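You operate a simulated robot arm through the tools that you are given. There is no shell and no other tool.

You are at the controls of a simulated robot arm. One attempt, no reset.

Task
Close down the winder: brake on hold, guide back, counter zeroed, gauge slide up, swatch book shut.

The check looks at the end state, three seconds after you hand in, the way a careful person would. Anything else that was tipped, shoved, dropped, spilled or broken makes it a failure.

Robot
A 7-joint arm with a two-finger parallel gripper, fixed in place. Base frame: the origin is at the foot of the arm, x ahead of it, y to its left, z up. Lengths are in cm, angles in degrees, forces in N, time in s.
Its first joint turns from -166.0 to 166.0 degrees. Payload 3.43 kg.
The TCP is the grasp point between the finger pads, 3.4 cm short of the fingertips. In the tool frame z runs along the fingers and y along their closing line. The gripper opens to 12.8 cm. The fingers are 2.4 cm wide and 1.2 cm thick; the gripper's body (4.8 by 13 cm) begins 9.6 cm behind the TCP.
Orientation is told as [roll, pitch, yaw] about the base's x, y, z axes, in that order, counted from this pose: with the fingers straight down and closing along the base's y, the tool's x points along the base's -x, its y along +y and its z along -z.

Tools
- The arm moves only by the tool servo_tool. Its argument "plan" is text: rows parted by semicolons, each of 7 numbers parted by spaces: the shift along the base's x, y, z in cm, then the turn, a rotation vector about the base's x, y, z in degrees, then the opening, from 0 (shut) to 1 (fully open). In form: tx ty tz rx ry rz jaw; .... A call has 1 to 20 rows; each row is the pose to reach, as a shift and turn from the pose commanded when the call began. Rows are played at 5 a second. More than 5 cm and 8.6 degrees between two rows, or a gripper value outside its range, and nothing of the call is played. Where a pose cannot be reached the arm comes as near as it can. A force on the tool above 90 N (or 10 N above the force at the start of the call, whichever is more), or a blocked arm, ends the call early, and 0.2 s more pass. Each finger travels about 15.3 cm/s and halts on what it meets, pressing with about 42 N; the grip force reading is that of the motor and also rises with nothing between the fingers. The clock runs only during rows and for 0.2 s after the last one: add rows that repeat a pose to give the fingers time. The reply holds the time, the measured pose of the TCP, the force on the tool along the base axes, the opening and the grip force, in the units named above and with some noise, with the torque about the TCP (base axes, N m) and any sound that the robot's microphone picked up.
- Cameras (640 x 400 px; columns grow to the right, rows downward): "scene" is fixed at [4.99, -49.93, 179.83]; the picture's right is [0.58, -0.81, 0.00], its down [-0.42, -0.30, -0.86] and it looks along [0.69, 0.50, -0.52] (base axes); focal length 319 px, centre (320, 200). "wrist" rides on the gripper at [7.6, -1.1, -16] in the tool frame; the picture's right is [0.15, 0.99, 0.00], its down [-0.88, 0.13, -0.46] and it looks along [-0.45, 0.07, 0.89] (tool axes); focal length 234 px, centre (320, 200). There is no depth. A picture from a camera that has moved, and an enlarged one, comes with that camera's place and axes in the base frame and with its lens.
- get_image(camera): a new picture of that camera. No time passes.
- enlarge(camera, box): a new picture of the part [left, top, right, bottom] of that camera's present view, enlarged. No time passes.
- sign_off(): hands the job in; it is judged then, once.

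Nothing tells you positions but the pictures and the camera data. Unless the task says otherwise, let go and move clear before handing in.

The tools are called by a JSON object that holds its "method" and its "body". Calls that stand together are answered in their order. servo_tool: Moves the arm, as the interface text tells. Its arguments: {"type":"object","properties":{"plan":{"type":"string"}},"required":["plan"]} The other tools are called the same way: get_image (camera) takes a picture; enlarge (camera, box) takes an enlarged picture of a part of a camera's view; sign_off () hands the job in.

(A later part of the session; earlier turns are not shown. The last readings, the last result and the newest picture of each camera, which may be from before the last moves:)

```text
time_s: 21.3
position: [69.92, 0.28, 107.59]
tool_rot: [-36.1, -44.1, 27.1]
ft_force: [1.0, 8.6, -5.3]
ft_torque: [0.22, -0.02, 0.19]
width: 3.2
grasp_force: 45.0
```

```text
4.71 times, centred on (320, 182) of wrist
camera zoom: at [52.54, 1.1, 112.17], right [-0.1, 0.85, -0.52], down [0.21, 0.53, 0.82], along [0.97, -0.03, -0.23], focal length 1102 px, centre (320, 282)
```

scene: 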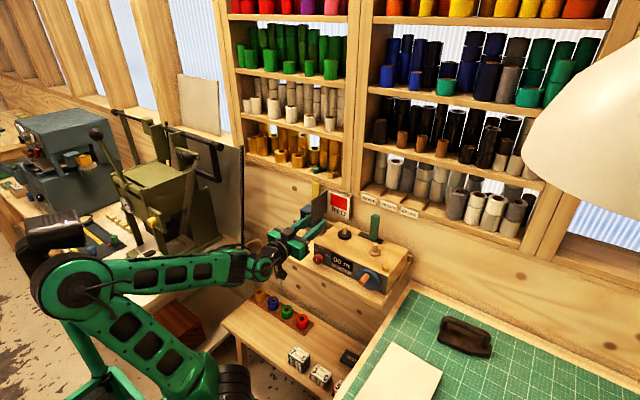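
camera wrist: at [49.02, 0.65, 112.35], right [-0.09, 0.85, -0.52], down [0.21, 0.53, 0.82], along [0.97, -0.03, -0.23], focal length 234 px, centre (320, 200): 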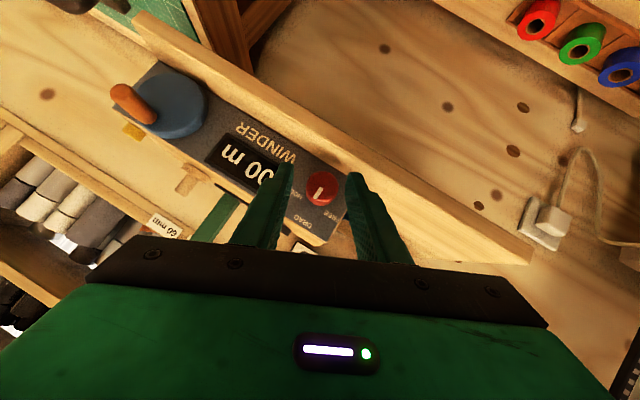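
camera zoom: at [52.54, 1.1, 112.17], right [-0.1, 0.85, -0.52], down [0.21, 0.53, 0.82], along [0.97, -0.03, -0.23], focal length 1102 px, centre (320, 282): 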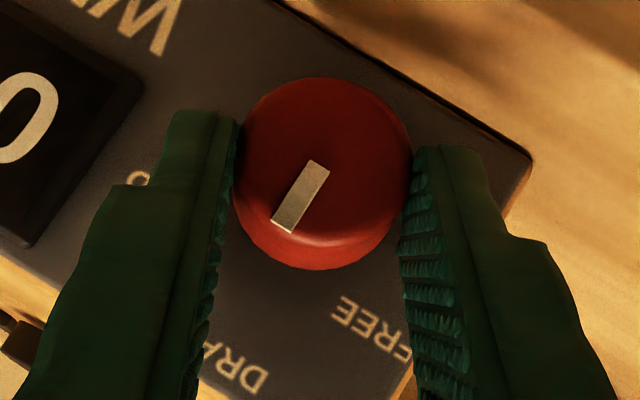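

The knob is gripped at 3.2 cm. Now I'll turn it clockwise (+x rotation) about its own axis in small steps, listening for a detent.

{"method": "servo_tool", "body": {"plan": "0 0.08 -0.04 0 0 0 0.15;0 -0.15 0.05 8 0 0 0.15;0 -0.4 0.1 16 0 0 0.15;0 -0.65 0.12 24 0 0 0.15;0 -0.9 0.11 32 0 0 0.15;0 -1.15 0.06 40 0 0 0.15;0 -1.38 -0.02 48 0 0 0.15;0 -1.38 -0.02 48 0 0 0.15"}}

{"method": "enlarge", "body": {"camera": "wrist", "box": [260, 140, 380, 225]}}

{"method": "enlarge", "body": {"camera": "scene", "box": [290, 225, 350, 280]}}

```text
time_s: 23.1
position: [69.82, -1.38, 107.65]
tool_rot: [33.5, -44.9, -25.4]
ft_force: [17.1, -20.7, 2.4]
ft_torque: [-0.38, -0.36, -0.89]
width: 3.22
grasp_force: 44.5
```

```text
4.71 times, centred on (320, 182) of wrist
camera zoom: at [52.49, -4.12, 111.34], right [-0.09, 0.96, 0.28], down [0.21, -0.26, 0.94], along [0.97, 0.14, -0.18], focal length 1102 px, centre (320, 282)
```

zoom: 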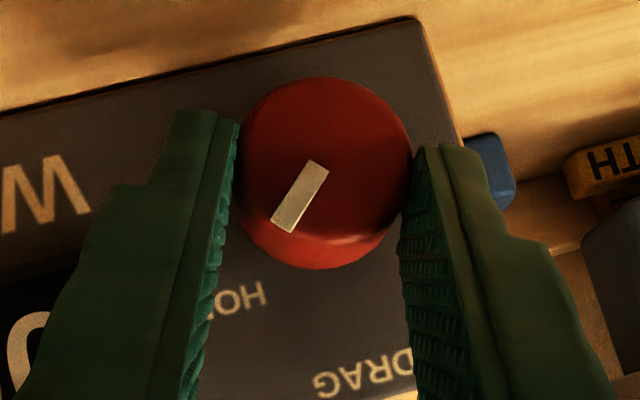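

```text
7.27 times, centred on (320, 252) of scene
camera zoom: at [4.99, -49.93, 179.83], right [0.58, -0.81, 0.0], down [-0.42, -0.3, -0.86], along [0.69, 0.5, -0.52], focal length 2318 px, centre (320, -182)
```

zoom: 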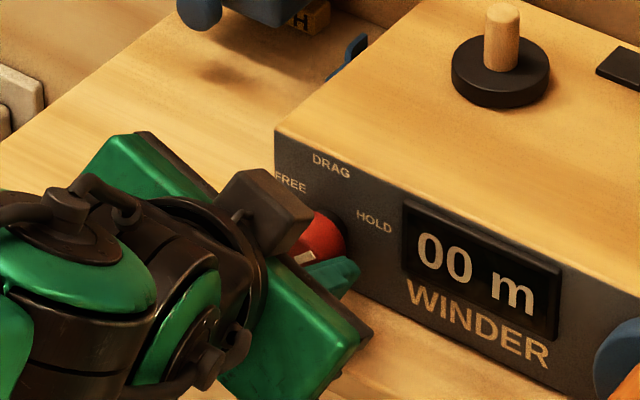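

The knob turned with the gripper by 48°. From the label geometry HOLD sits about 60° from DRAG, so I'll turn about 12° further and relax the side load.

{"method": "servo_tool", "body": {"plan": "0.1 -0.2 -0.06 4 0 0 0.15;0.1 -0.32 -0.12 8 0 0 0.15;0.1 -0.43 -0.18 12 0 0 0.15;0.1 -0.43 -0.18 12 0 0 0.15"}}

{"method": "enlarge", "body": {"camera": "wrist", "box": [260, 140, 380, 225]}}

```text
time_s: 24.1
position: [69.73, -1.88, 107.39]
tool_rot: [47.4, -39.1, -34.7]
ft_force: [10.7, -28.0, 4.5]
ft_torque: [-0.46, -0.34, -0.91]
width: 3.16
grasp_force: 44.8
```

```text
4.71 times, centred on (320, 182) of wrist
camera zoom: at [52.49, -5.22, 110.5], right [-0.09, 0.88, 0.47], down [0.21, -0.45, 0.87], along [0.97, 0.18, -0.14], focal length 1102 px, centre (320, 282)
```

zoom: 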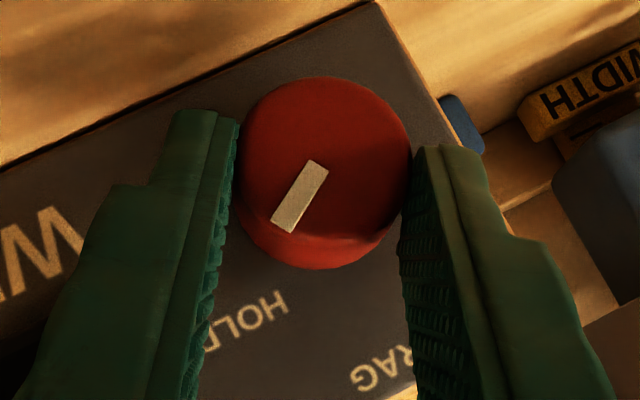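

The pointer now lines up with HOLD. I'll release slightly and back straight out.

{"method": "servo_tool", "body": {"plan": "0 0 0 0 0 0 0.2;0 0 0 0 0 0 0.29;0 0 0 0 0 0 0.29;-1.5 0 0.1 0 0 0 0.29;-3 0 0.2 -4 0 0 0.29;-4 0 0.5 -10 0 0 0.29;-4 0 0.5 -10 0 0 0.29"}}

{"method": "enlarge", "body": {"camera": "wrist", "box": [250, 140, 390, 235]}}

{"method": "enlarge", "body": {"camera": "scene", "box": [290, 225, 350, 280]}}

```text
time_s: 25.7
position: [65.8, -1.57, 107.9]
tool_rot: [35.9, -44.3, -26.7]
ft_force: [0.2, 0.3, 0.2]
ft_torque: [-0.04, 0.03, -0.02]
width: 3.76
grasp_force: 0.1
```

```text
4.21 times, centred on (320, 188) of wrist
camera zoom: at [48.5, -4.5, 111.55], right [-0.09, 0.94, 0.31], down [0.21, -0.29, 0.93], along [0.97, 0.15, -0.17], focal length 986 px, centre (320, 253)
```

zoom: 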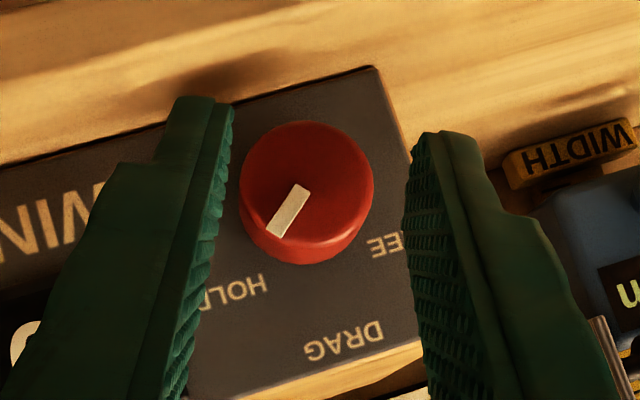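

```text
7.27 times, centred on (320, 252) of scene
camera zoom: at [4.99, -49.93, 179.83], right [0.58, -0.81, 0.0], down [-0.42, -0.3, -0.86], along [0.69, 0.5, -0.52], focal length 2318 px, centre (320, -182)
```

zoom: 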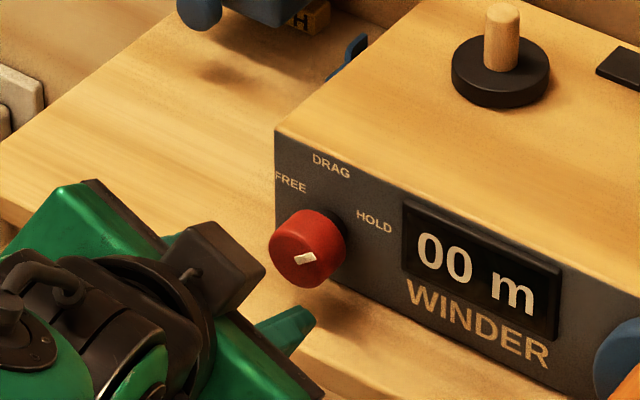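

{"method": "enlarge", "body": {"camera": "wrist", "box": [295, 160, 345, 195]}}

{"method": "enlarge", "body": {"camera": "scene", "box": [306, 242, 338, 270]}}

```text
11.43 times, centred on (320, 178) of wrist
camera zoom: at [48.5, -4.5, 111.55], right [-0.09, 0.94, 0.31], down [0.21, -0.29, 0.93], along [0.97, 0.15, -0.17], focal length 2676 px, centre (320, 457)
```

zoom: 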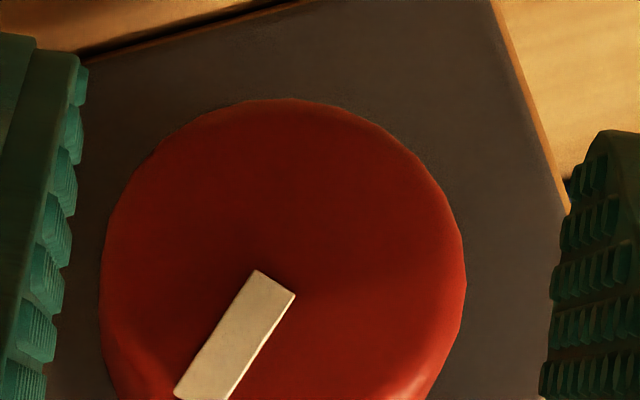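

```text
14.29 times, centred on (322, 256) of scene
camera zoom: at [4.99, -49.93, 179.83], right [0.58, -0.81, 0.0], down [-0.42, -0.3, -0.86], along [0.69, 0.5, -0.52], focal length 4552 px, centre (291, -600)
```

zoom: 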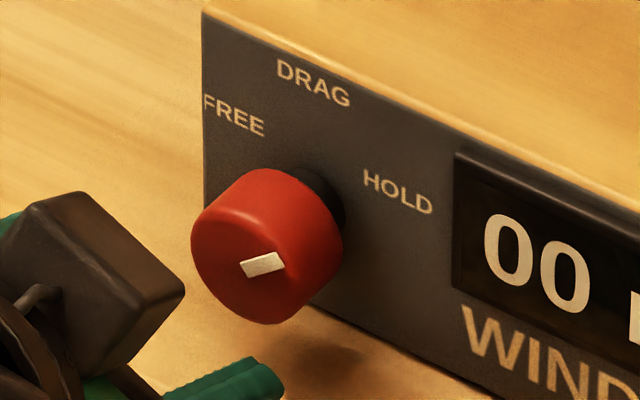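

The knob settled at about 51° after release (it was at 59° while gripped), so it has seated itself at the HOLD end. Next is the swatch book: I'll unroll the tool, close the fingers, and rise up before going to the left side of the open cover.

{"method": "servo_tool", "body": {"plan": "0 0.5 2 -6 0 0 0.29;0 1 5 -12 0 0 0.1;0 1.5 8 -18 0 0 0;0 2 11 -25 0 0 0;0 6 12 -25 0 0 0;1 10 12.5 -25 0 0 0;3 13 12.5 -25 0 0 0;5 15 12.5 -25 0 0 0;5 15 12.5 -25 0 0 0"}}

{"method": "get_image", "body": {"camera": "wrist"}}

{"method": "enlarge", "body": {"camera": "scene", "box": [260, 170, 380, 245]}}

```text
time_s: 27.7
position: [70.79, 13.42, 120.51]
tool_rot: [-0.3, -50.1, 0.1]
ft_force: [-0.6, 0.2, -0.3]
ft_torque: [0.02, -0.02, -0.03]
width: 0.0
grasp_force: 33.1
```

```text
taken
camera wrist: at [53.5, 12.3, 125.04], right [-0.09, 0.99, -0.11], down [0.21, 0.13, 0.97], along [0.97, 0.07, -0.22], focal length 234 px, centre (320, 200)
```

wrist: 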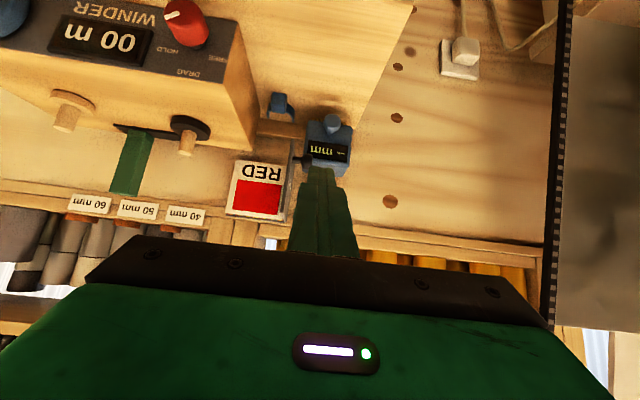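

```text
5.33 times, centred on (320, 208) of scene
camera zoom: at [4.99, -49.93, 179.83], right [0.58, -0.81, 0.0], down [-0.42, -0.3, -0.86], along [0.69, 0.5, -0.52], focal length 1700 px, centre (320, 160)
```

zoom: 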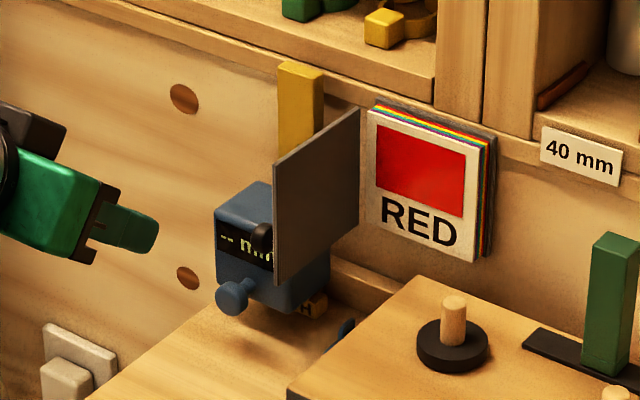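

{"method": "enlarge", "body": {"camera": "wrist", "box": [220, 80, 380, 220]}}

```text
2.86 times, centred on (300, 150) of wrist
camera zoom: at [53.5, 12.3, 125.04], right [-0.09, 0.99, -0.11], down [0.21, 0.13, 0.97], along [0.97, 0.07, -0.22], focal length 669 px, centre (377, 343)
```

zoom: 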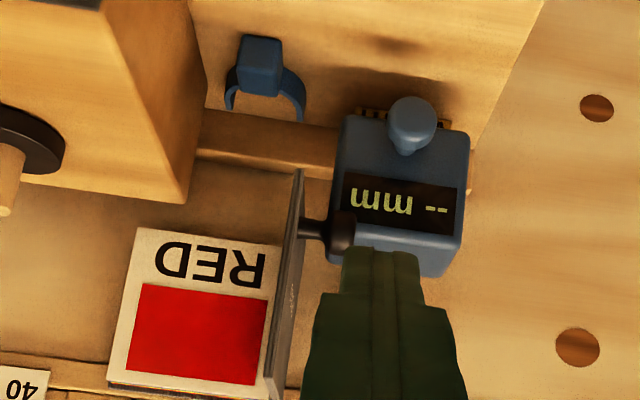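

Cover and knob positions are confirmed. I'll bring the fingertips in beside the cover, above its black knob.

{"method": "servo_tool", "body": {"plan": "3 0 0 0 0 0 0;6 0 0 0 0 0 0;9 0 -0.5 0 0 0 0;11 -0.1 -1 0 0 0 0;12.4 -0.2 -1 0 0 0 0;12.4 -0.2 -1 0 0 0 0"}}

{"method": "enlarge", "body": {"camera": "scene", "box": [260, 170, 380, 245]}}

{"method": "get_image", "body": {"camera": "wrist"}}

```text
time_s: 29.1
position: [83.24, 13.11, 119.33]
tool_rot: [-0.2, -50.2, 0.1]
ft_force: [0.4, -0.3, -0.3]
ft_torque: [0.0, -0.02, 0.0]
width: 0.0
grasp_force: 33.0
```

```text
5.33 times, centred on (320, 208) of scene
camera zoom: at [4.99, -49.93, 179.83], right [0.58, -0.81, 0.0], down [-0.42, -0.3, -0.86], along [0.69, 0.5, -0.52], focal length 1700 px, centre (320, 160)
```

zoom: 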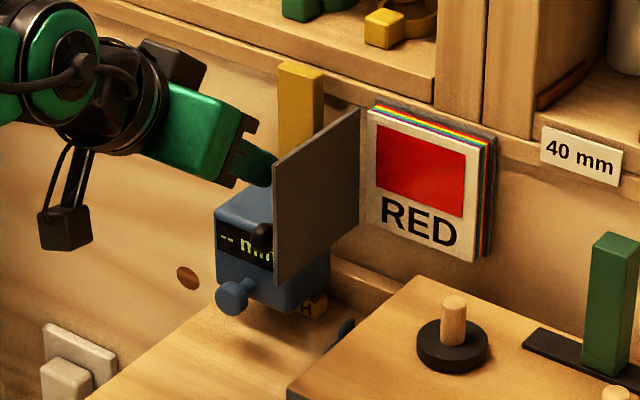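

```text
taken
camera wrist: at [65.96, 11.97, 123.93], right [-0.09, 0.99, -0.11], down [0.21, 0.13, 0.97], along [0.97, 0.07, -0.22], focal length 234 px, centre (320, 200)
```

wrist: 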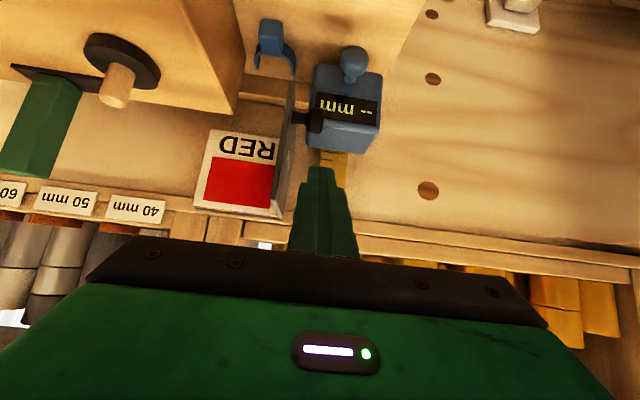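

The fingertips are on the left side of the cover. Now I'll sweep it toward the book along an arc around its hinge.

{"method": "servo_tool", "body": {"plan": "0 -1 0 0 0 0 0;0 -2 0 0 0 0 0;0 -3.2 0 0 0 0 0;0.1 -4.5 0 0 0 0 0;0.5 -5.8 0 0 0 0 0;1.1 -7 0 0 0 0 0;1.1 -7 0 0 0 0 0"}}

{"method": "enlarge", "body": {"camera": "scene", "box": [260, 170, 380, 245]}}

{"method": "get_image", "body": {"camera": "wrist"}}

```text
time_s: 30.7
position: [84.28, 6.22, 119.33]
tool_rot: [-0.2, -50.2, 0.2]
ft_force: [-0.5, 0.2, 0.5]
ft_torque: [-0.05, -0.01, 0.02]
width: 0.0
grasp_force: 33.1
```

```text
5.33 times, centred on (320, 208) of scene
camera zoom: at [4.99, -49.93, 179.83], right [0.58, -0.81, 0.0], down [-0.42, -0.3, -0.86], along [0.69, 0.5, -0.52], focal length 1700 px, centre (320, 160)
```

zoom: 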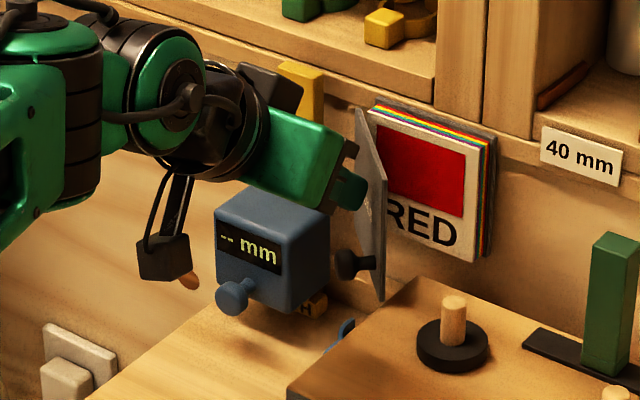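

```text
taken
camera wrist: at [66.99, 5.09, 124.0], right [-0.09, 0.99, -0.11], down [0.21, 0.13, 0.97], along [0.97, 0.07, -0.22], focal length 234 px, centre (320, 200)
```

wrist: 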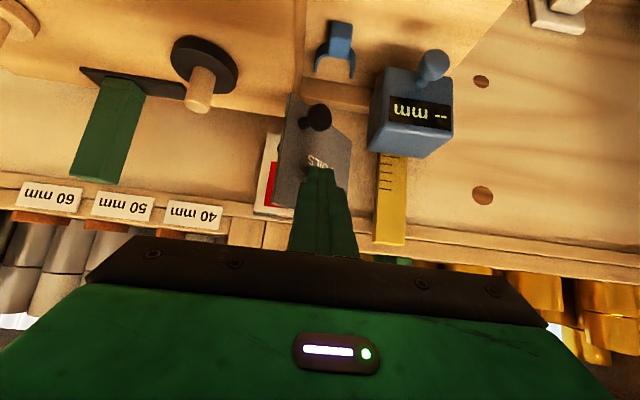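

The cover swings freely, about halfway now. I'll continue along the arc and press it flat.

{"method": "servo_tool", "body": {"plan": "0.8 -1.1 0 0 0 0 0;1.8 -2.1 0 0 0 0 0;3 -2.9 0 0 0 0 0;4.1 -3.4 0 0 0 0 0;4.6 -3.4 0 0 0 0 0;4.6 -3.4 0 0 0 0 0"}}

{"method": "enlarge", "body": {"camera": "scene", "box": [260, 170, 380, 245]}}

{"method": "enlarge", "body": {"camera": "wrist", "box": [200, 60, 440, 240]}}

```text
time_s: 32.1
position: [88.8, 2.9, 119.42]
tool_rot: [-0.2, -50.1, 0.1]
ft_force: [-16.4, -0.6, -0.7]
ft_torque: [0.08, 0.22, -0.01]
width: 0.02
grasp_force: 32.7
```

```text
5.33 times, centred on (320, 208) of scene
camera zoom: at [4.99, -49.93, 179.83], right [0.58, -0.81, 0.0], down [-0.42, -0.3, -0.86], along [0.69, 0.5, -0.52], focal length 1700 px, centre (320, 160)
```

zoom: 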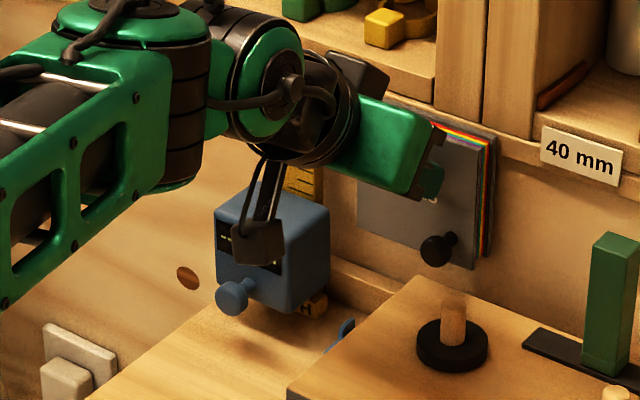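

```text
2.22 times, centred on (320, 150) of wrist
camera zoom: at [71.5, 1.72, 123.93], right [-0.09, 0.99, -0.11], down [0.21, 0.13, 0.97], along [0.97, 0.07, -0.22], focal length 520 px, centre (320, 311)
```

zoom: 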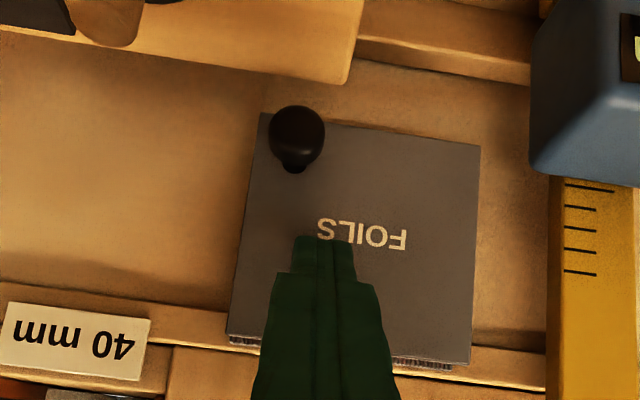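

The cover, labelled "FOILS", is flat against the book with about 16 N of contact. I'll retreat and check that it stays shut.

{"method": "servo_tool", "body": {"plan": "-1 0 0 0 0 0 0;-3.5 0 0.3 0 0 0 0;-7.5 0 0.8 0 0 0 0;-12 1 0.8 0 0 0 0;-16.5 3 0.8 0 0 0 0;-18 7 -1 0 0 0 0;-18 11 -3 0 0 0 0.3;-18 12.3 -6 0 0 0 0.36;-18 12.3 -6 0 0 0 0.36"}}

{"method": "enlarge", "body": {"camera": "scene", "box": [260, 170, 380, 245]}}

{"method": "get_image", "body": {"camera": "wrist"}}

{"method": "enlarge", "body": {"camera": "wrist", "box": [220, 60, 400, 220]}}

```text
time_s: 34.1
position: [70.89, 14.96, 113.29]
tool_rot: [-0.3, -50.2, 0.1]
ft_force: [0.0, 0.0, 0.2]
ft_torque: [-0.01, -0.01, -0.01]
width: 4.61
grasp_force: 0.0
```

```text
5.33 times, centred on (320, 208) of scene
camera zoom: at [4.99, -49.93, 179.83], right [0.58, -0.81, 0.0], down [-0.42, -0.3, -0.86], along [0.69, 0.5, -0.52], focal length 1700 px, centre (320, 160)
```

zoom: 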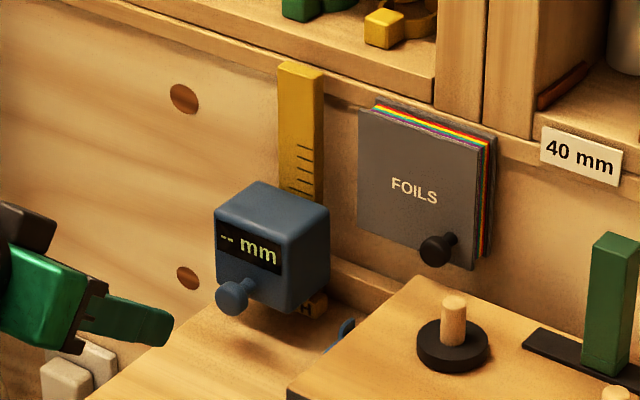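

```text
taken
camera wrist: at [53.53, 13.86, 117.87], right [-0.09, 0.99, -0.11], down [0.21, 0.13, 0.97], along [0.97, 0.07, -0.22], focal length 234 px, centre (320, 200)
```

wrist: 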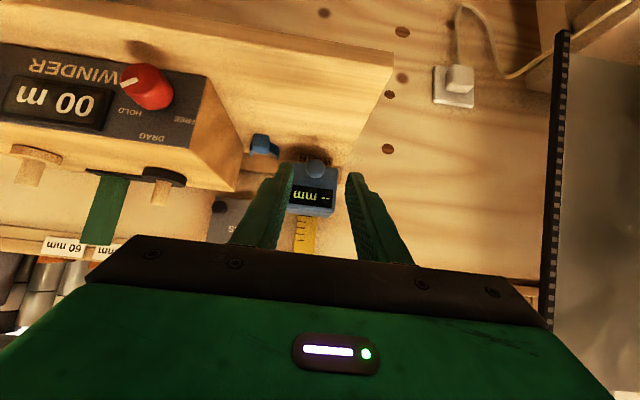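

```text
2.50 times, centred on (310, 140) of wrist
camera zoom: at [53.53, 13.86, 117.87], right [-0.09, 0.99, -0.11], down [0.21, 0.13, 0.97], along [0.97, 0.07, -0.22], focal length 585 px, centre (345, 350)
```

zoom: 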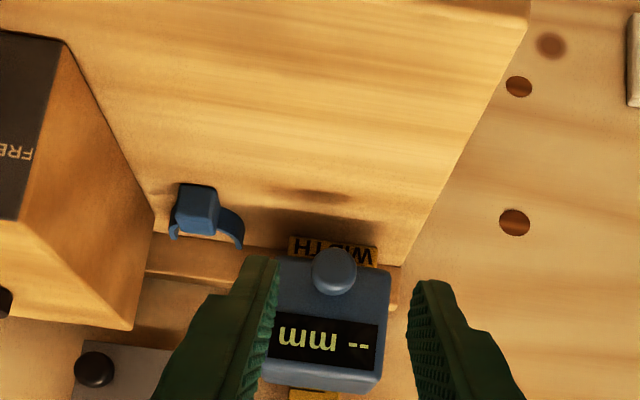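

The book is shut and stays shut. The gauge slide's blue knob is at about (83.9, 15.0, 106.5), so I'll bring the open fingertips around it.

{"method": "servo_tool", "body": {"plan": "1.5 0 -1.7 0 0 0 0.36;3 0 -3.4 0 0 0 0.36;4.5 0 -4.9 0 0 0 0.36;7 0 -4.9 0 0 0 0.36;9 0 -4.9 0 0 0 0.36;9 0 -4.9 0 0 0 0.36"}}

{"method": "enlarge", "body": {"camera": "scene", "box": [260, 180, 360, 245]}}

{"method": "enlarge", "body": {"camera": "wrist", "box": [260, 130, 380, 220]}}

```text
time_s: 35.5
position: [79.75, 15.14, 108.59]
tool_rot: [-0.2, -50.1, 0.2]
ft_force: [-0.2, 0.3, 0.2]
ft_torque: [-0.01, 0.01, 0.01]
width: 4.6
grasp_force: 0.0
```

```text
6.15 times, centred on (310, 212) of scene
camera zoom: at [4.99, -49.93, 179.83], right [0.58, -0.81, 0.0], down [-0.42, -0.3, -0.86], along [0.69, 0.5, -0.52], focal length 1961 px, centre (382, 123)
```

zoom: 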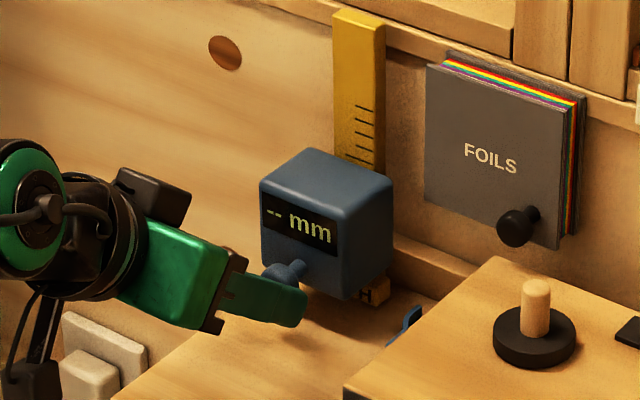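

```text
4.44 times, centred on (320, 175) of wrist
camera zoom: at [62.56, 14.03, 113.07], right [-0.09, 0.99, -0.11], down [0.21, 0.13, 0.97], along [0.97, 0.07, -0.22], focal length 1041 px, centre (320, 311)
```

zoom: 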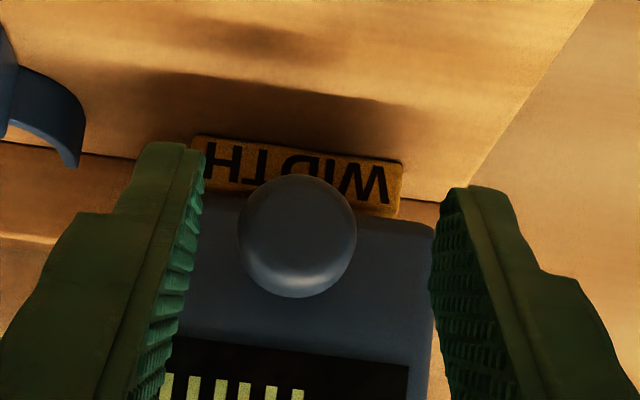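

{"method": "servo_tool", "body": {"plan": "0 -0.3 -0.1 0 0 0 0.36;1.2 -0.3 -0.1 0 0 0 0.36;2.3 -0.3 -0.1 0 0 0 0.36;2.3 -0.3 -0.1 0 0 0 0.36;2.3 -0.3 -0.1 0 0 0 0.22;2.3 -0.3 -0.1 0 0 0 0.15;2.3 -0.3 -0.1 0 0 0 0.1;2.3 -0.3 -0.1 0 0 0 0.1"}}

{"method": "enlarge", "body": {"camera": "wrist", "box": [260, 130, 380, 220]}}

{"method": "enlarge", "body": {"camera": "scene", "box": [260, 180, 360, 245]}}

```text
time_s: 37.3
position: [81.98, 14.83, 108.42]
tool_rot: [-0.3, -50.2, 0.2]
ft_force: [-0.8, -5.0, 1.3]
ft_torque: [-0.06, -0.01, -0.09]
width: 2.42
grasp_force: 44.8
```

```text
4.44 times, centred on (320, 175) of wrist
camera zoom: at [64.81, 13.69, 112.96], right [-0.09, 0.99, -0.11], down [0.21, 0.13, 0.97], along [0.97, 0.07, -0.22], focal length 1041 px, centre (320, 311)
```

zoom: 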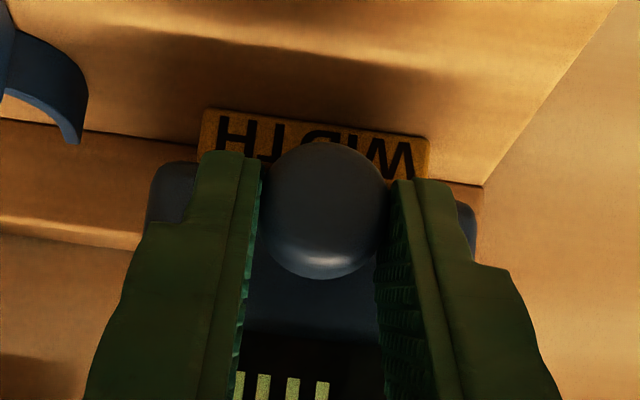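

```text
6.15 times, centred on (310, 212) of scene
camera zoom: at [4.99, -49.93, 179.83], right [0.58, -0.81, 0.0], down [-0.42, -0.3, -0.86], along [0.69, 0.5, -0.52], focal length 1961 px, centre (382, 123)
```

zoom: 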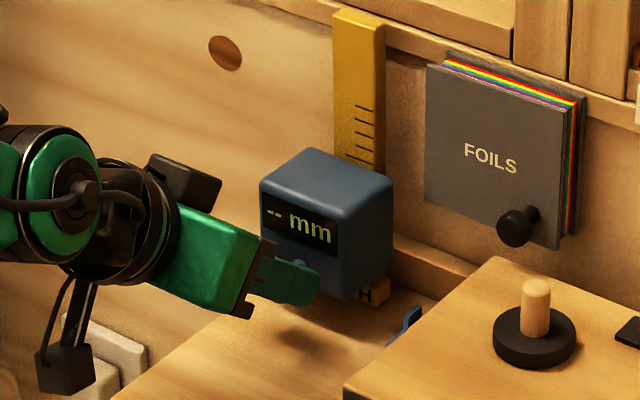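

The knob is gripped at 2.4 cm. Now I'll lift straight up slowly.

{"method": "servo_tool", "body": {"plan": "0 0 0.5 0 0 0 0.1;0 0 1.2 0 0 0 0.1;0 0 2 0 0 0 0.1;0 0 3 0 0 0 0.1;0 0 3 0 0 0 0.1"}}

{"method": "enlarge", "body": {"camera": "scene", "box": [260, 170, 360, 240]}}

```text
time_s: 38.5
position: [82.18, 14.77, 111.49]
tool_rot: [-0.2, -50.2, 0.1]
ft_force: [-7.0, -8.7, -2.0]
ft_torque: [-0.19, 0.53, -0.16]
width: 2.4
grasp_force: 44.9
```

```text
5.71 times, centred on (310, 205) of scene
camera zoom: at [4.99, -49.93, 179.83], right [0.58, -0.81, 0.0], down [-0.42, -0.3, -0.86], along [0.69, 0.5, -0.52], focal length 1821 px, centre (377, 171)
```

zoom: 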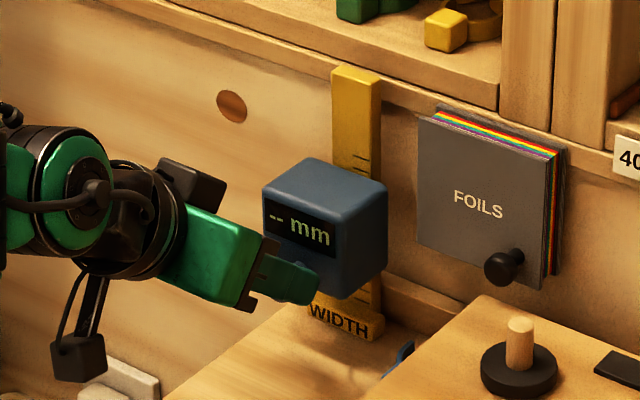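

The slide is rising with the grip. I'll keep lifting toward its top.

{"method": "servo_tool", "body": {"plan": "-0.1 0 0.8 0 0 0 0.1;-0.1 0 1.6 0 0 0 0.1;-0.1 0 2.4 0 0 0 0.1;-0.1 0 3.2 0 0 0 0.1;-0.1 0 3.2 0 0 0 0.1"}}

{"method": "enlarge", "body": {"camera": "scene", "box": [260, 160, 360, 230]}}

```text
time_s: 39.7
position: [82.04, 14.74, 114.68]
tool_rot: [-0.2, -50.1, 0.1]
ft_force: [0.7, -3.5, -0.7]
ft_torque: [-0.12, -0.16, -0.07]
width: 2.4
grasp_force: 45.0
```

```text
5.71 times, centred on (310, 195) of scene
camera zoom: at [4.99, -49.93, 179.83], right [0.58, -0.81, 0.0], down [-0.42, -0.3, -0.86], along [0.69, 0.5, -0.52], focal length 1821 px, centre (377, 229)
```

zoom: 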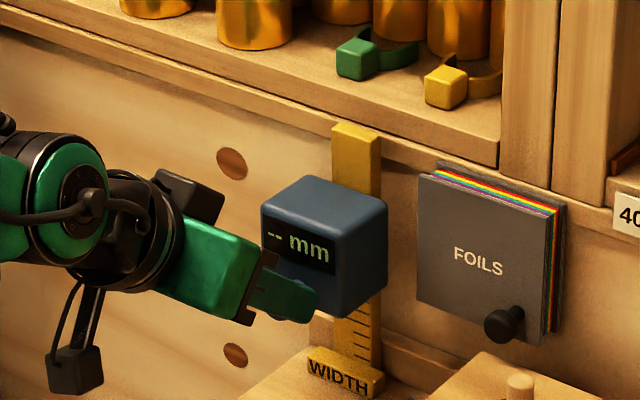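

{"method": "servo_tool", "body": {"plan": "0 0 0.6 0 0 0 0.1;0 0 1.2 0 0 0 0.1;0 0 1.8 0 0 0 0.1;0 0 2.4 0 0 0 0.1;0 0 2.4 0 0 0 0.1"}}

{"method": "enlarge", "body": {"camera": "scene", "box": [260, 150, 360, 220]}}

```text
time_s: 40.9
position: [82.22, 14.81, 117.13]
tool_rot: [-0.2, -50.2, 0.2]
ft_force: [2.4, -0.2, -0.7]
ft_torque: [0.05, 0.03, 0.05]
width: 2.37
grasp_force: 44.8
```

```text
5.71 times, centred on (310, 185) of scene
camera zoom: at [4.99, -49.93, 179.83], right [0.58, -0.81, 0.0], down [-0.42, -0.3, -0.86], along [0.69, 0.5, -0.52], focal length 1821 px, centre (377, 286)
```

zoom: 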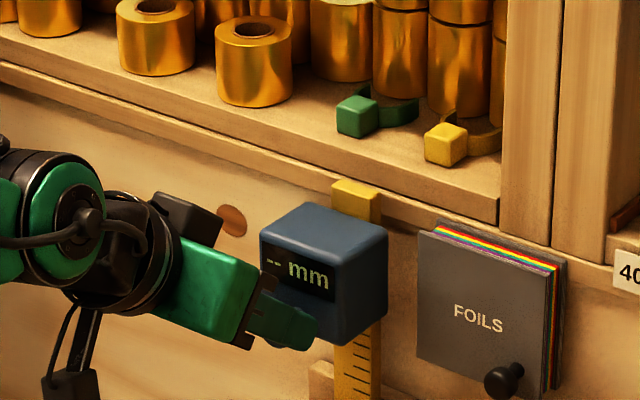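

{"method": "servo_tool", "body": {"plan": "0 0 0.3 0 0 0 0.1;0 0 0.6 0 0 0 0.1;0 0 0.6 0 0 0 0.1"}}

{"method": "enlarge", "body": {"camera": "scene", "box": [260, 150, 360, 220]}}

{"method": "enlarge", "body": {"camera": "wrist", "box": [220, 80, 420, 220]}}

```text
time_s: 41.7
position: [82.08, 14.89, 117.76]
tool_rot: [-0.2, -50.2, 0.3]
ft_force: [2.9, 1.9, 1.8]
ft_torque: [0.02, 0.0, 0.05]
width: 2.41
grasp_force: 45.3
```

```text
5.71 times, centred on (310, 185) of scene
camera zoom: at [4.99, -49.93, 179.83], right [0.58, -0.81, 0.0], down [-0.42, -0.3, -0.86], along [0.69, 0.5, -0.52], focal length 1821 px, centre (377, 286)
```

zoom: 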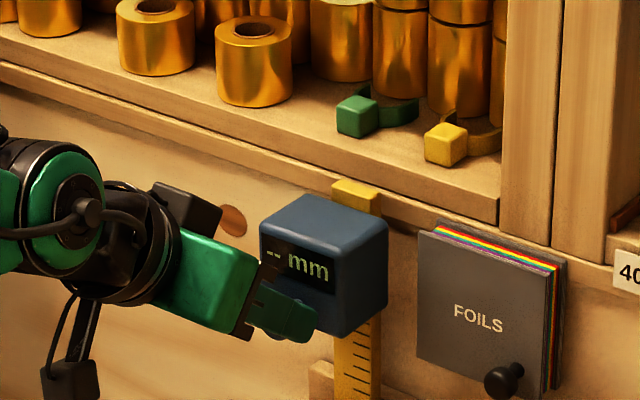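

```text
2.86 times, centred on (320, 150) of wrist
camera zoom: at [64.82, 13.67, 122.17], right [-0.09, 0.99, -0.11], down [0.21, 0.13, 0.97], along [0.97, 0.07, -0.22], focal length 669 px, centre (320, 343)
```

zoom: 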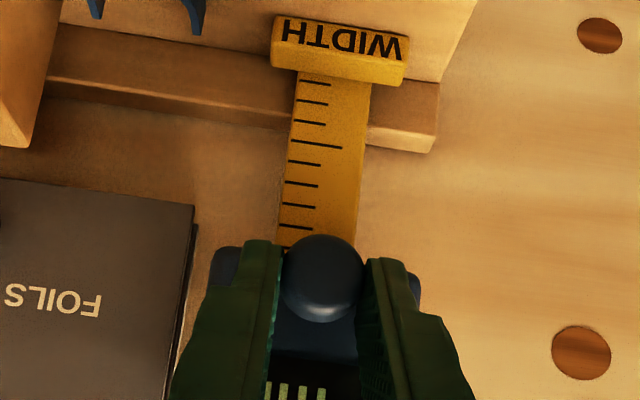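

{"method": "servo_tool", "body": {"plan": "0 0 0.3 0 0 0 0.1;0 0 0.6 0 0 0 0.1;0 0 0.6 0 0 0 0.1"}}

{"method": "enlarge", "body": {"camera": "scene", "box": [260, 150, 360, 220]}}

```text
time_s: 42.5
position: [82.03, 14.76, 118.04]
tool_rot: [-0.3, -49.9, 0.3]
ft_force: [1.2, 1.8, -19.0]
ft_torque: [0.02, 0.36, 0.02]
width: 2.39
grasp_force: 45.2
```

```text
5.71 times, centred on (310, 185) of scene
camera zoom: at [4.99, -49.93, 179.83], right [0.58, -0.81, 0.0], down [-0.42, -0.3, -0.86], along [0.69, 0.5, -0.52], focal length 1821 px, centre (377, 286)
```

zoom: 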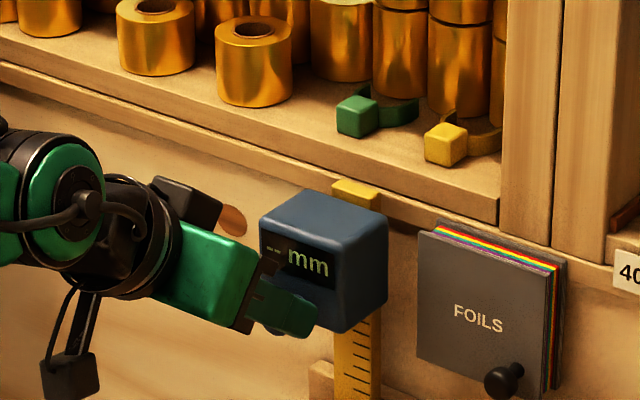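

That's the top stop: a 19 N reaction with no more rise. I'll release, back off, and see if it stays up.

{"method": "servo_tool", "body": {"plan": "0 0 0 0 0 0 0.2;0 0 0 0 0 0 0.3;0 0 0 0 0 0 0.36;-1.5 0 0 0 0 0 0.36;-4 0 0 0 0 0 0.36;-7 0 0 0 0 0 0.36;-7 0 0 0 0 0 0.36;-7 0 0 0 0 0 0.36"}}

{"method": "enlarge", "body": {"camera": "scene", "box": [260, 150, 360, 220]}}

{"method": "get_image", "body": {"camera": "scene"}}

```text
time_s: 44.3
position: [75.11, 14.79, 118.15]
tool_rot: [-0.2, -50.3, 0.0]
ft_force: [0.3, 0.3, 0.2]
ft_torque: [0.0, 0.01, 0.0]
width: 4.59
grasp_force: 0.1
```

```text
5.71 times, centred on (310, 185) of scene
camera zoom: at [4.99, -49.93, 179.83], right [0.58, -0.81, 0.0], down [-0.42, -0.3, -0.86], along [0.69, 0.5, -0.52], focal length 1821 px, centre (377, 286)
```

zoom: 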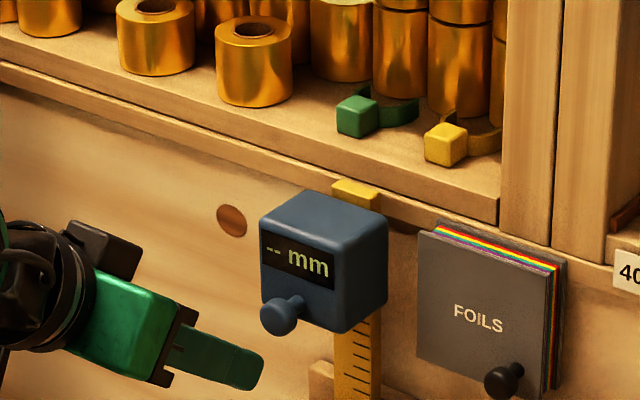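

```text
taken
```

scene: 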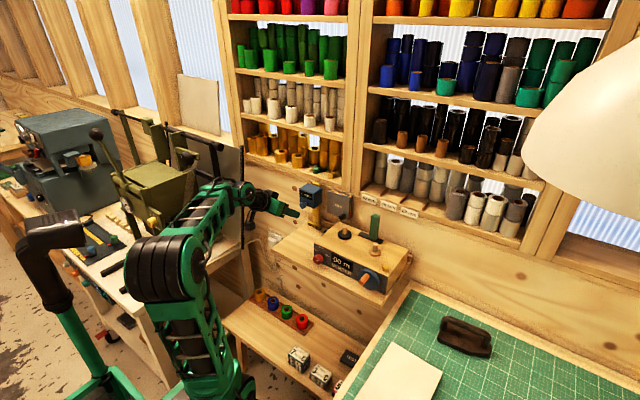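

The slide stays up. Now the guide: I'll go in front of the winder for a closer look from above and in front.

{"method": "servo_tool", "body": {"plan": "-2 -4 1 0 0 0 0.6;-4 -8 2 0 0 0 1;-5 -12 3 0 0 0 1;-5 -16 4 0 3 0 1;-5 -20 5 0 6 0 1;-5 -24 5 0 10 0 1;-5 -28 5 0 10 0 1;-5 -28 5 0 10 0 1"}}

{"method": "get_image", "body": {"camera": "wrist"}}

{"method": "enlarge", "body": {"camera": "wrist", "box": [240, 110, 400, 230]}}

```text
time_s: 46.1
position: [69.93, -13.42, 123.14]
tool_rot: [-0.2, -40.2, 0.1]
ft_force: [0.0, 0.2, -0.4]
ft_torque: [-0.03, 0.0, -0.01]
width: 12.81
grasp_force: 0.1
```

```text
taken
camera wrist: at [53.62, -14.56, 130.54], right [-0.11, 0.99, -0.1], down [0.38, 0.13, 0.92], along [0.92, 0.07, -0.39], focal length 234 px, centre (320, 200)
```

wrist: 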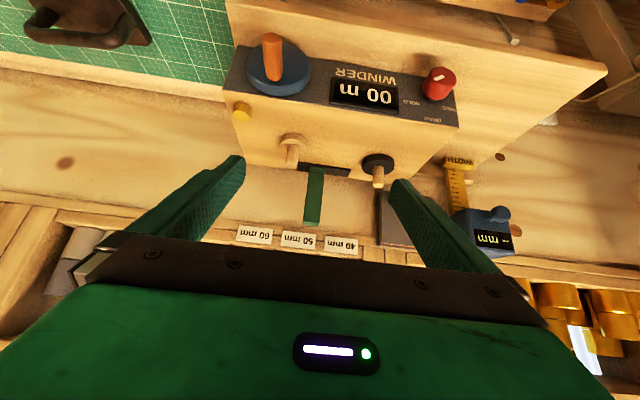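

```text
3.33 times, centred on (320, 170) of wrist
camera zoom: at [53.62, -14.56, 130.54], right [-0.11, 0.99, -0.1], down [0.38, 0.13, 0.92], along [0.92, 0.07, -0.39], focal length 781 px, centre (320, 300)
```

zoom: 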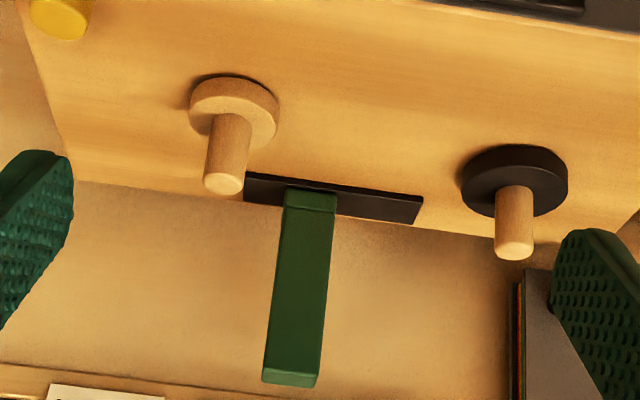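

The guide block on its plate looks like a slide along y; its centre is at about (88.3, −13.0) with the top at z 120. I'll approach from the front with the fingers partly open and straddle the upper part of the post.

{"method": "servo_tool", "body": {"plan": "0 0.3 -1 0 0 0 0.7;3 0.3 -2.4 0 0 0 0.45;6.5 0.3 -2.4 0 0 0 0.4;10 0.3 -2.4 0 0 0 0.4;13.5 0.3 -2.4 0 0 0 0.4;16.3 0.3 -2.4 0 0 0 0.4;16.3 0.3 -2.4 0 0 0 0.4"}}

{"method": "enlarge", "body": {"camera": "wrist", "box": [220, 60, 420, 240]}}

{"method": "enlarge", "body": {"camera": "scene", "box": [320, 180, 420, 260]}}

```text
time_s: 47.7
position: [86.43, -12.81, 120.66]
tool_rot: [-0.2, -40.2, 0.1]
ft_force: [0.8, -0.7, 0.0]
ft_torque: [0.03, 0.01, -0.02]
width: 5.13
grasp_force: 0.1
```

```text
2.22 times, centred on (320, 150) of wrist
camera zoom: at [70.17, -13.97, 128.14], right [-0.11, 0.99, -0.1], down [0.38, 0.13, 0.92], along [0.92, 0.07, -0.39], focal length 520 px, centre (320, 311)
```

zoom: 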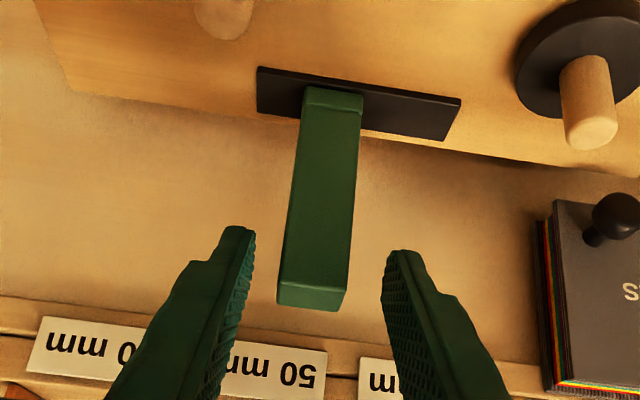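

```text
5.00 times, centred on (370, 220) of scene
camera zoom: at [4.99, -49.93, 179.83], right [0.58, -0.81, 0.0], down [-0.42, -0.3, -0.86], along [0.69, 0.5, -0.52], focal length 1593 px, centre (70, 100)
```

zoom: 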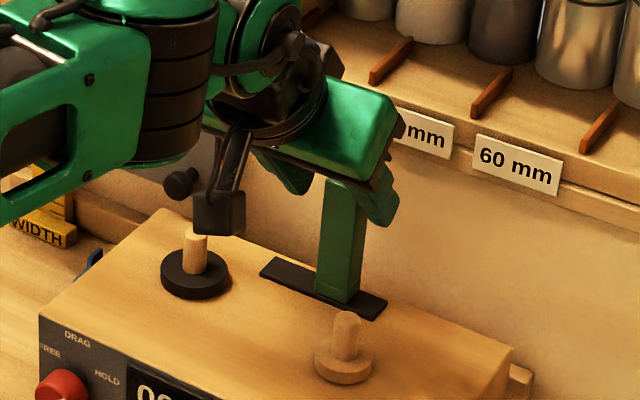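

The post is centred between the fingers. I'll lower and grip it.

{"method": "servo_tool", "body": {"plan": "0 -0.1 -1 0 0 0 0.4;0 -0.1 -2 0 0 0 0.4;0 -0.1 -3 0 0 0 0.4;0 -0.1 -3 0 0 0 0.25;0 -0.1 -3 0 0 0 0.15;0 -0.1 -3 0 0 0 0.12;0 -0.1 -3 0 0 0 0.12"}}

{"method": "enlarge", "body": {"camera": "wrist", "box": [220, 60, 420, 240]}}

```text
time_s: 49.3
position: [86.53, -12.96, 117.79]
tool_rot: [-0.1, -40.2, 0.2]
ft_force: [0.5, -0.1, -0.6]
ft_torque: [0.14, -0.18, 0.0]
width: 2.52
grasp_force: 45.3
```

```text
2.22 times, centred on (320, 150) of wrist
camera zoom: at [70.18, -14.06, 125.18], right [-0.11, 0.99, -0.1], down [0.38, 0.13, 0.92], along [0.92, 0.07, -0.39], focal length 520 px, centre (320, 311)
```

zoom: 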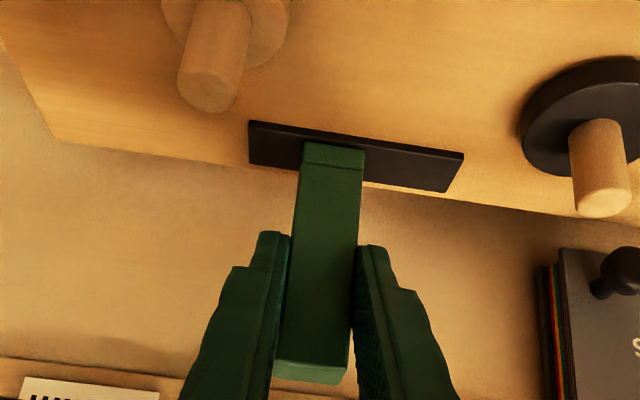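

The post is gripped with almost no side load. I'll nudge it 0.6 cm toward +y and read the resistance.

{"method": "servo_tool", "body": {"plan": "0 0.3 0 0 0 0 0.12;0 0.6 0 0 0 0 0.12;0 0.6 0 0 0 0 0.12;0 0.6 0 0 0 0 0.12"}}

{"method": "enlarge", "body": {"camera": "wrist", "box": [220, 60, 420, 240]}}

```text
time_s: 50.3
position: [86.49, -12.4, 117.72]
tool_rot: [-0.1, -40.2, 0.1]
ft_force: [6.7, -0.4, -8.3]
ft_torque: [0.17, -0.16, -0.1]
width: 2.5
grasp_force: 44.7
```

```text
2.22 times, centred on (320, 150) of wrist
camera zoom: at [70.19, -13.53, 125.2], right [-0.11, 0.99, -0.1], down [0.38, 0.13, 0.92], along [0.92, 0.07, -0.39], focal length 520 px, centre (320, 311)
```

zoom: 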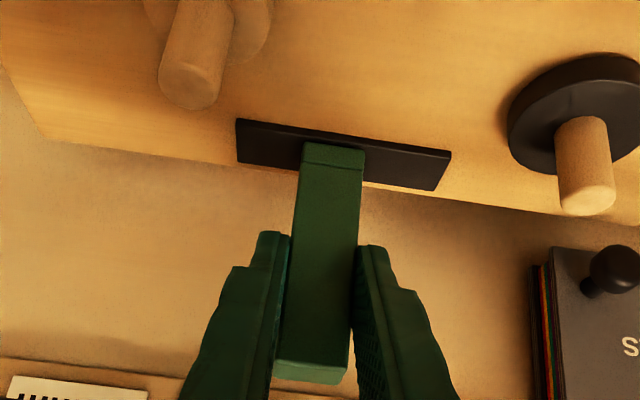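

It slides freely along y with no spring. I'll run it toward +y to find that end.

{"method": "servo_tool", "body": {"plan": "0 0.5 0 0 0 0 0.12;0 1 0 0 0 0 0.12;0 1.5 0 0 0 0 0.12;0 2 0 0 0 0 0.12;0 2.5 0 0 0 0 0.12;0 2.5 0 0 0 0 0.12"}}

{"method": "enlarge", "body": {"camera": "wrist", "box": [220, 60, 420, 240]}}

```text
time_s: 51.7
position: [86.51, -9.95, 117.81]
tool_rot: [-0.1, -40.0, 0.1]
ft_force: [-1.5, -0.7, -15.5]
ft_torque: [0.16, 0.11, -0.14]
width: 2.52
grasp_force: 45.1
```

```text
2.22 times, centred on (320, 150) of wrist
camera zoom: at [70.2, -11.04, 125.23], right [-0.11, 0.99, -0.1], down [0.38, 0.13, 0.92], along [0.92, 0.07, -0.39], focal length 520 px, centre (320, 311)
```

zoom: 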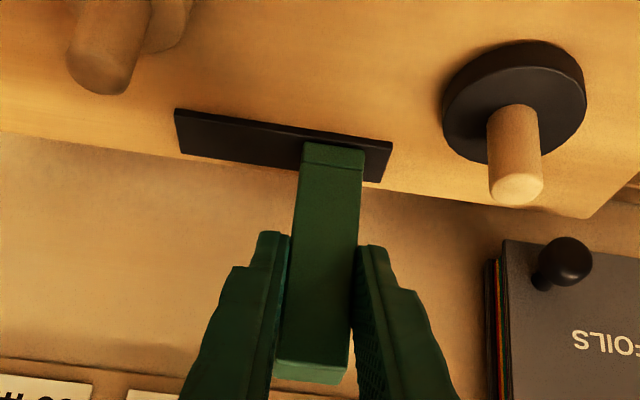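

{"method": "servo_tool", "body": {"plan": "0 0.3 -0.1 0 0 0 0.12;0 0.6 -0.1 0 0 0 0.12;0 0.9 -0.1 0 0 0 0.12;0 1.2 -0.1 0 0 0 0.12;0 1.2 -0.1 0 0 0 0.12"}}

{"method": "enlarge", "body": {"camera": "wrist", "box": [220, 60, 420, 240]}}

```text
time_s: 52.9
position: [86.52, -9.07, 117.75]
tool_rot: [-0.1, -40.3, -0.3]
ft_force: [1.8, -23.5, -6.0]
ft_torque: [-0.2, 0.11, -0.32]
width: 2.51
grasp_force: 45.1
```

```text
2.22 times, centred on (320, 150) of wrist
camera zoom: at [70.17, -10.14, 125.17], right [-0.11, 0.99, -0.1], down [0.38, 0.13, 0.92], along [0.92, 0.06, -0.39], focal length 520 px, centre (320, 311)
```

zoom: 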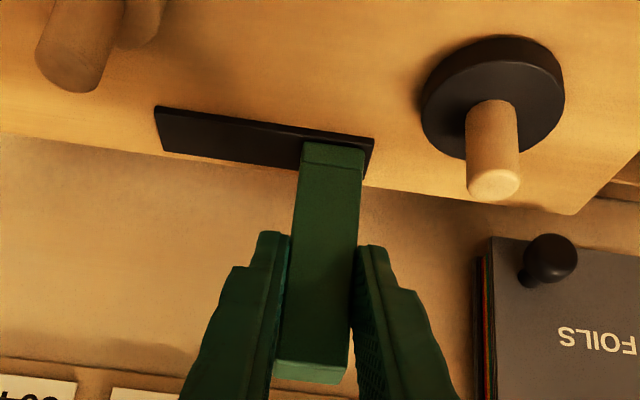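

That's the +y stop, 3.9 cm from where it began, with a 23 N reaction and no click. To tell which end is "back", I'll carefully feel for the other end too.

{"method": "servo_tool", "body": {"plan": "0 -0.6 0 0 0 0 0.12;0 -1.4 0 0 0 0 0.12;0 -2.2 0 0 0 0 0.12;0 -3 0 0 0 0 0.12;0 -3.6 0 0 0 0 0.12;0 -4.1 0 0 0 0 0.12;0 -4.5 0 0 0 0 0.12;0 -4.5 0 0 0 0 0.12"}}

{"method": "enlarge", "body": {"camera": "wrist", "box": [220, 60, 420, 240]}}

```text
time_s: 54.7
position: [86.42, -13.35, 117.72]
tool_rot: [-0.1, -40.3, 0.1]
ft_force: [15.5, -0.1, 0.3]
ft_torque: [0.24, -1.0, 0.07]
width: 2.51
grasp_force: 45.0
```

```text
2.22 times, centred on (320, 150) of wrist
camera zoom: at [70.17, -14.37, 125.17], right [-0.11, 0.99, -0.1], down [0.38, 0.13, 0.92], along [0.92, 0.07, -0.39], focal length 520 px, centre (320, 311)
```

zoom: 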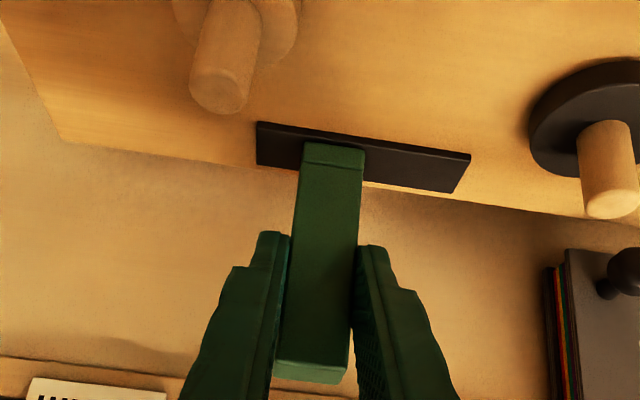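

{"method": "servo_tool", "body": {"plan": "0.1 -0.5 0 0 0 0 0.12;0.1 -1 0 0 0 0 0.12;0.1 -1.4 0 0 0 0 0.12;0.1 -1.8 0 0 0 0 0.12;0.1 -2 0 0 0 0 0.12;0.1 -2 0 0 0 0 0.12"}}

{"method": "enlarge", "body": {"camera": "wrist", "box": [220, 60, 420, 240]}}

```text
time_s: 56.1
position: [86.37, -14.19, 117.8]
tool_rot: [-0.1, -40.1, 0.9]
ft_force: [-18.2, 49.7, 2.8]
ft_torque: [1.67, 0.59, 0.07]
width: 2.5
grasp_force: 45.0
```

```text
2.22 times, centred on (320, 150) of wrist
camera zoom: at [70.22, -15.71, 125.22], right [-0.13, 0.99, -0.1], down [0.38, 0.14, 0.92], along [0.92, 0.08, -0.39], focal length 520 px, centre (320, 311)
```

zoom: 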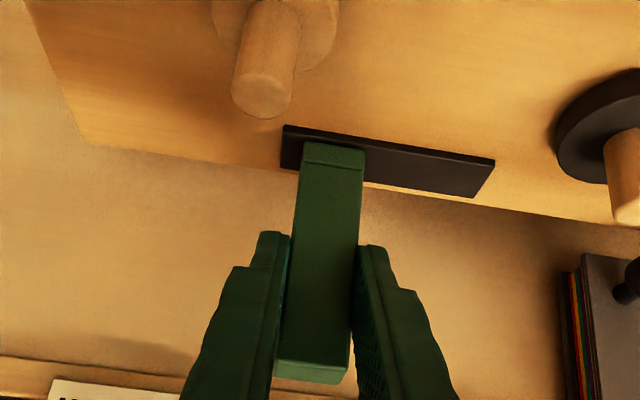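

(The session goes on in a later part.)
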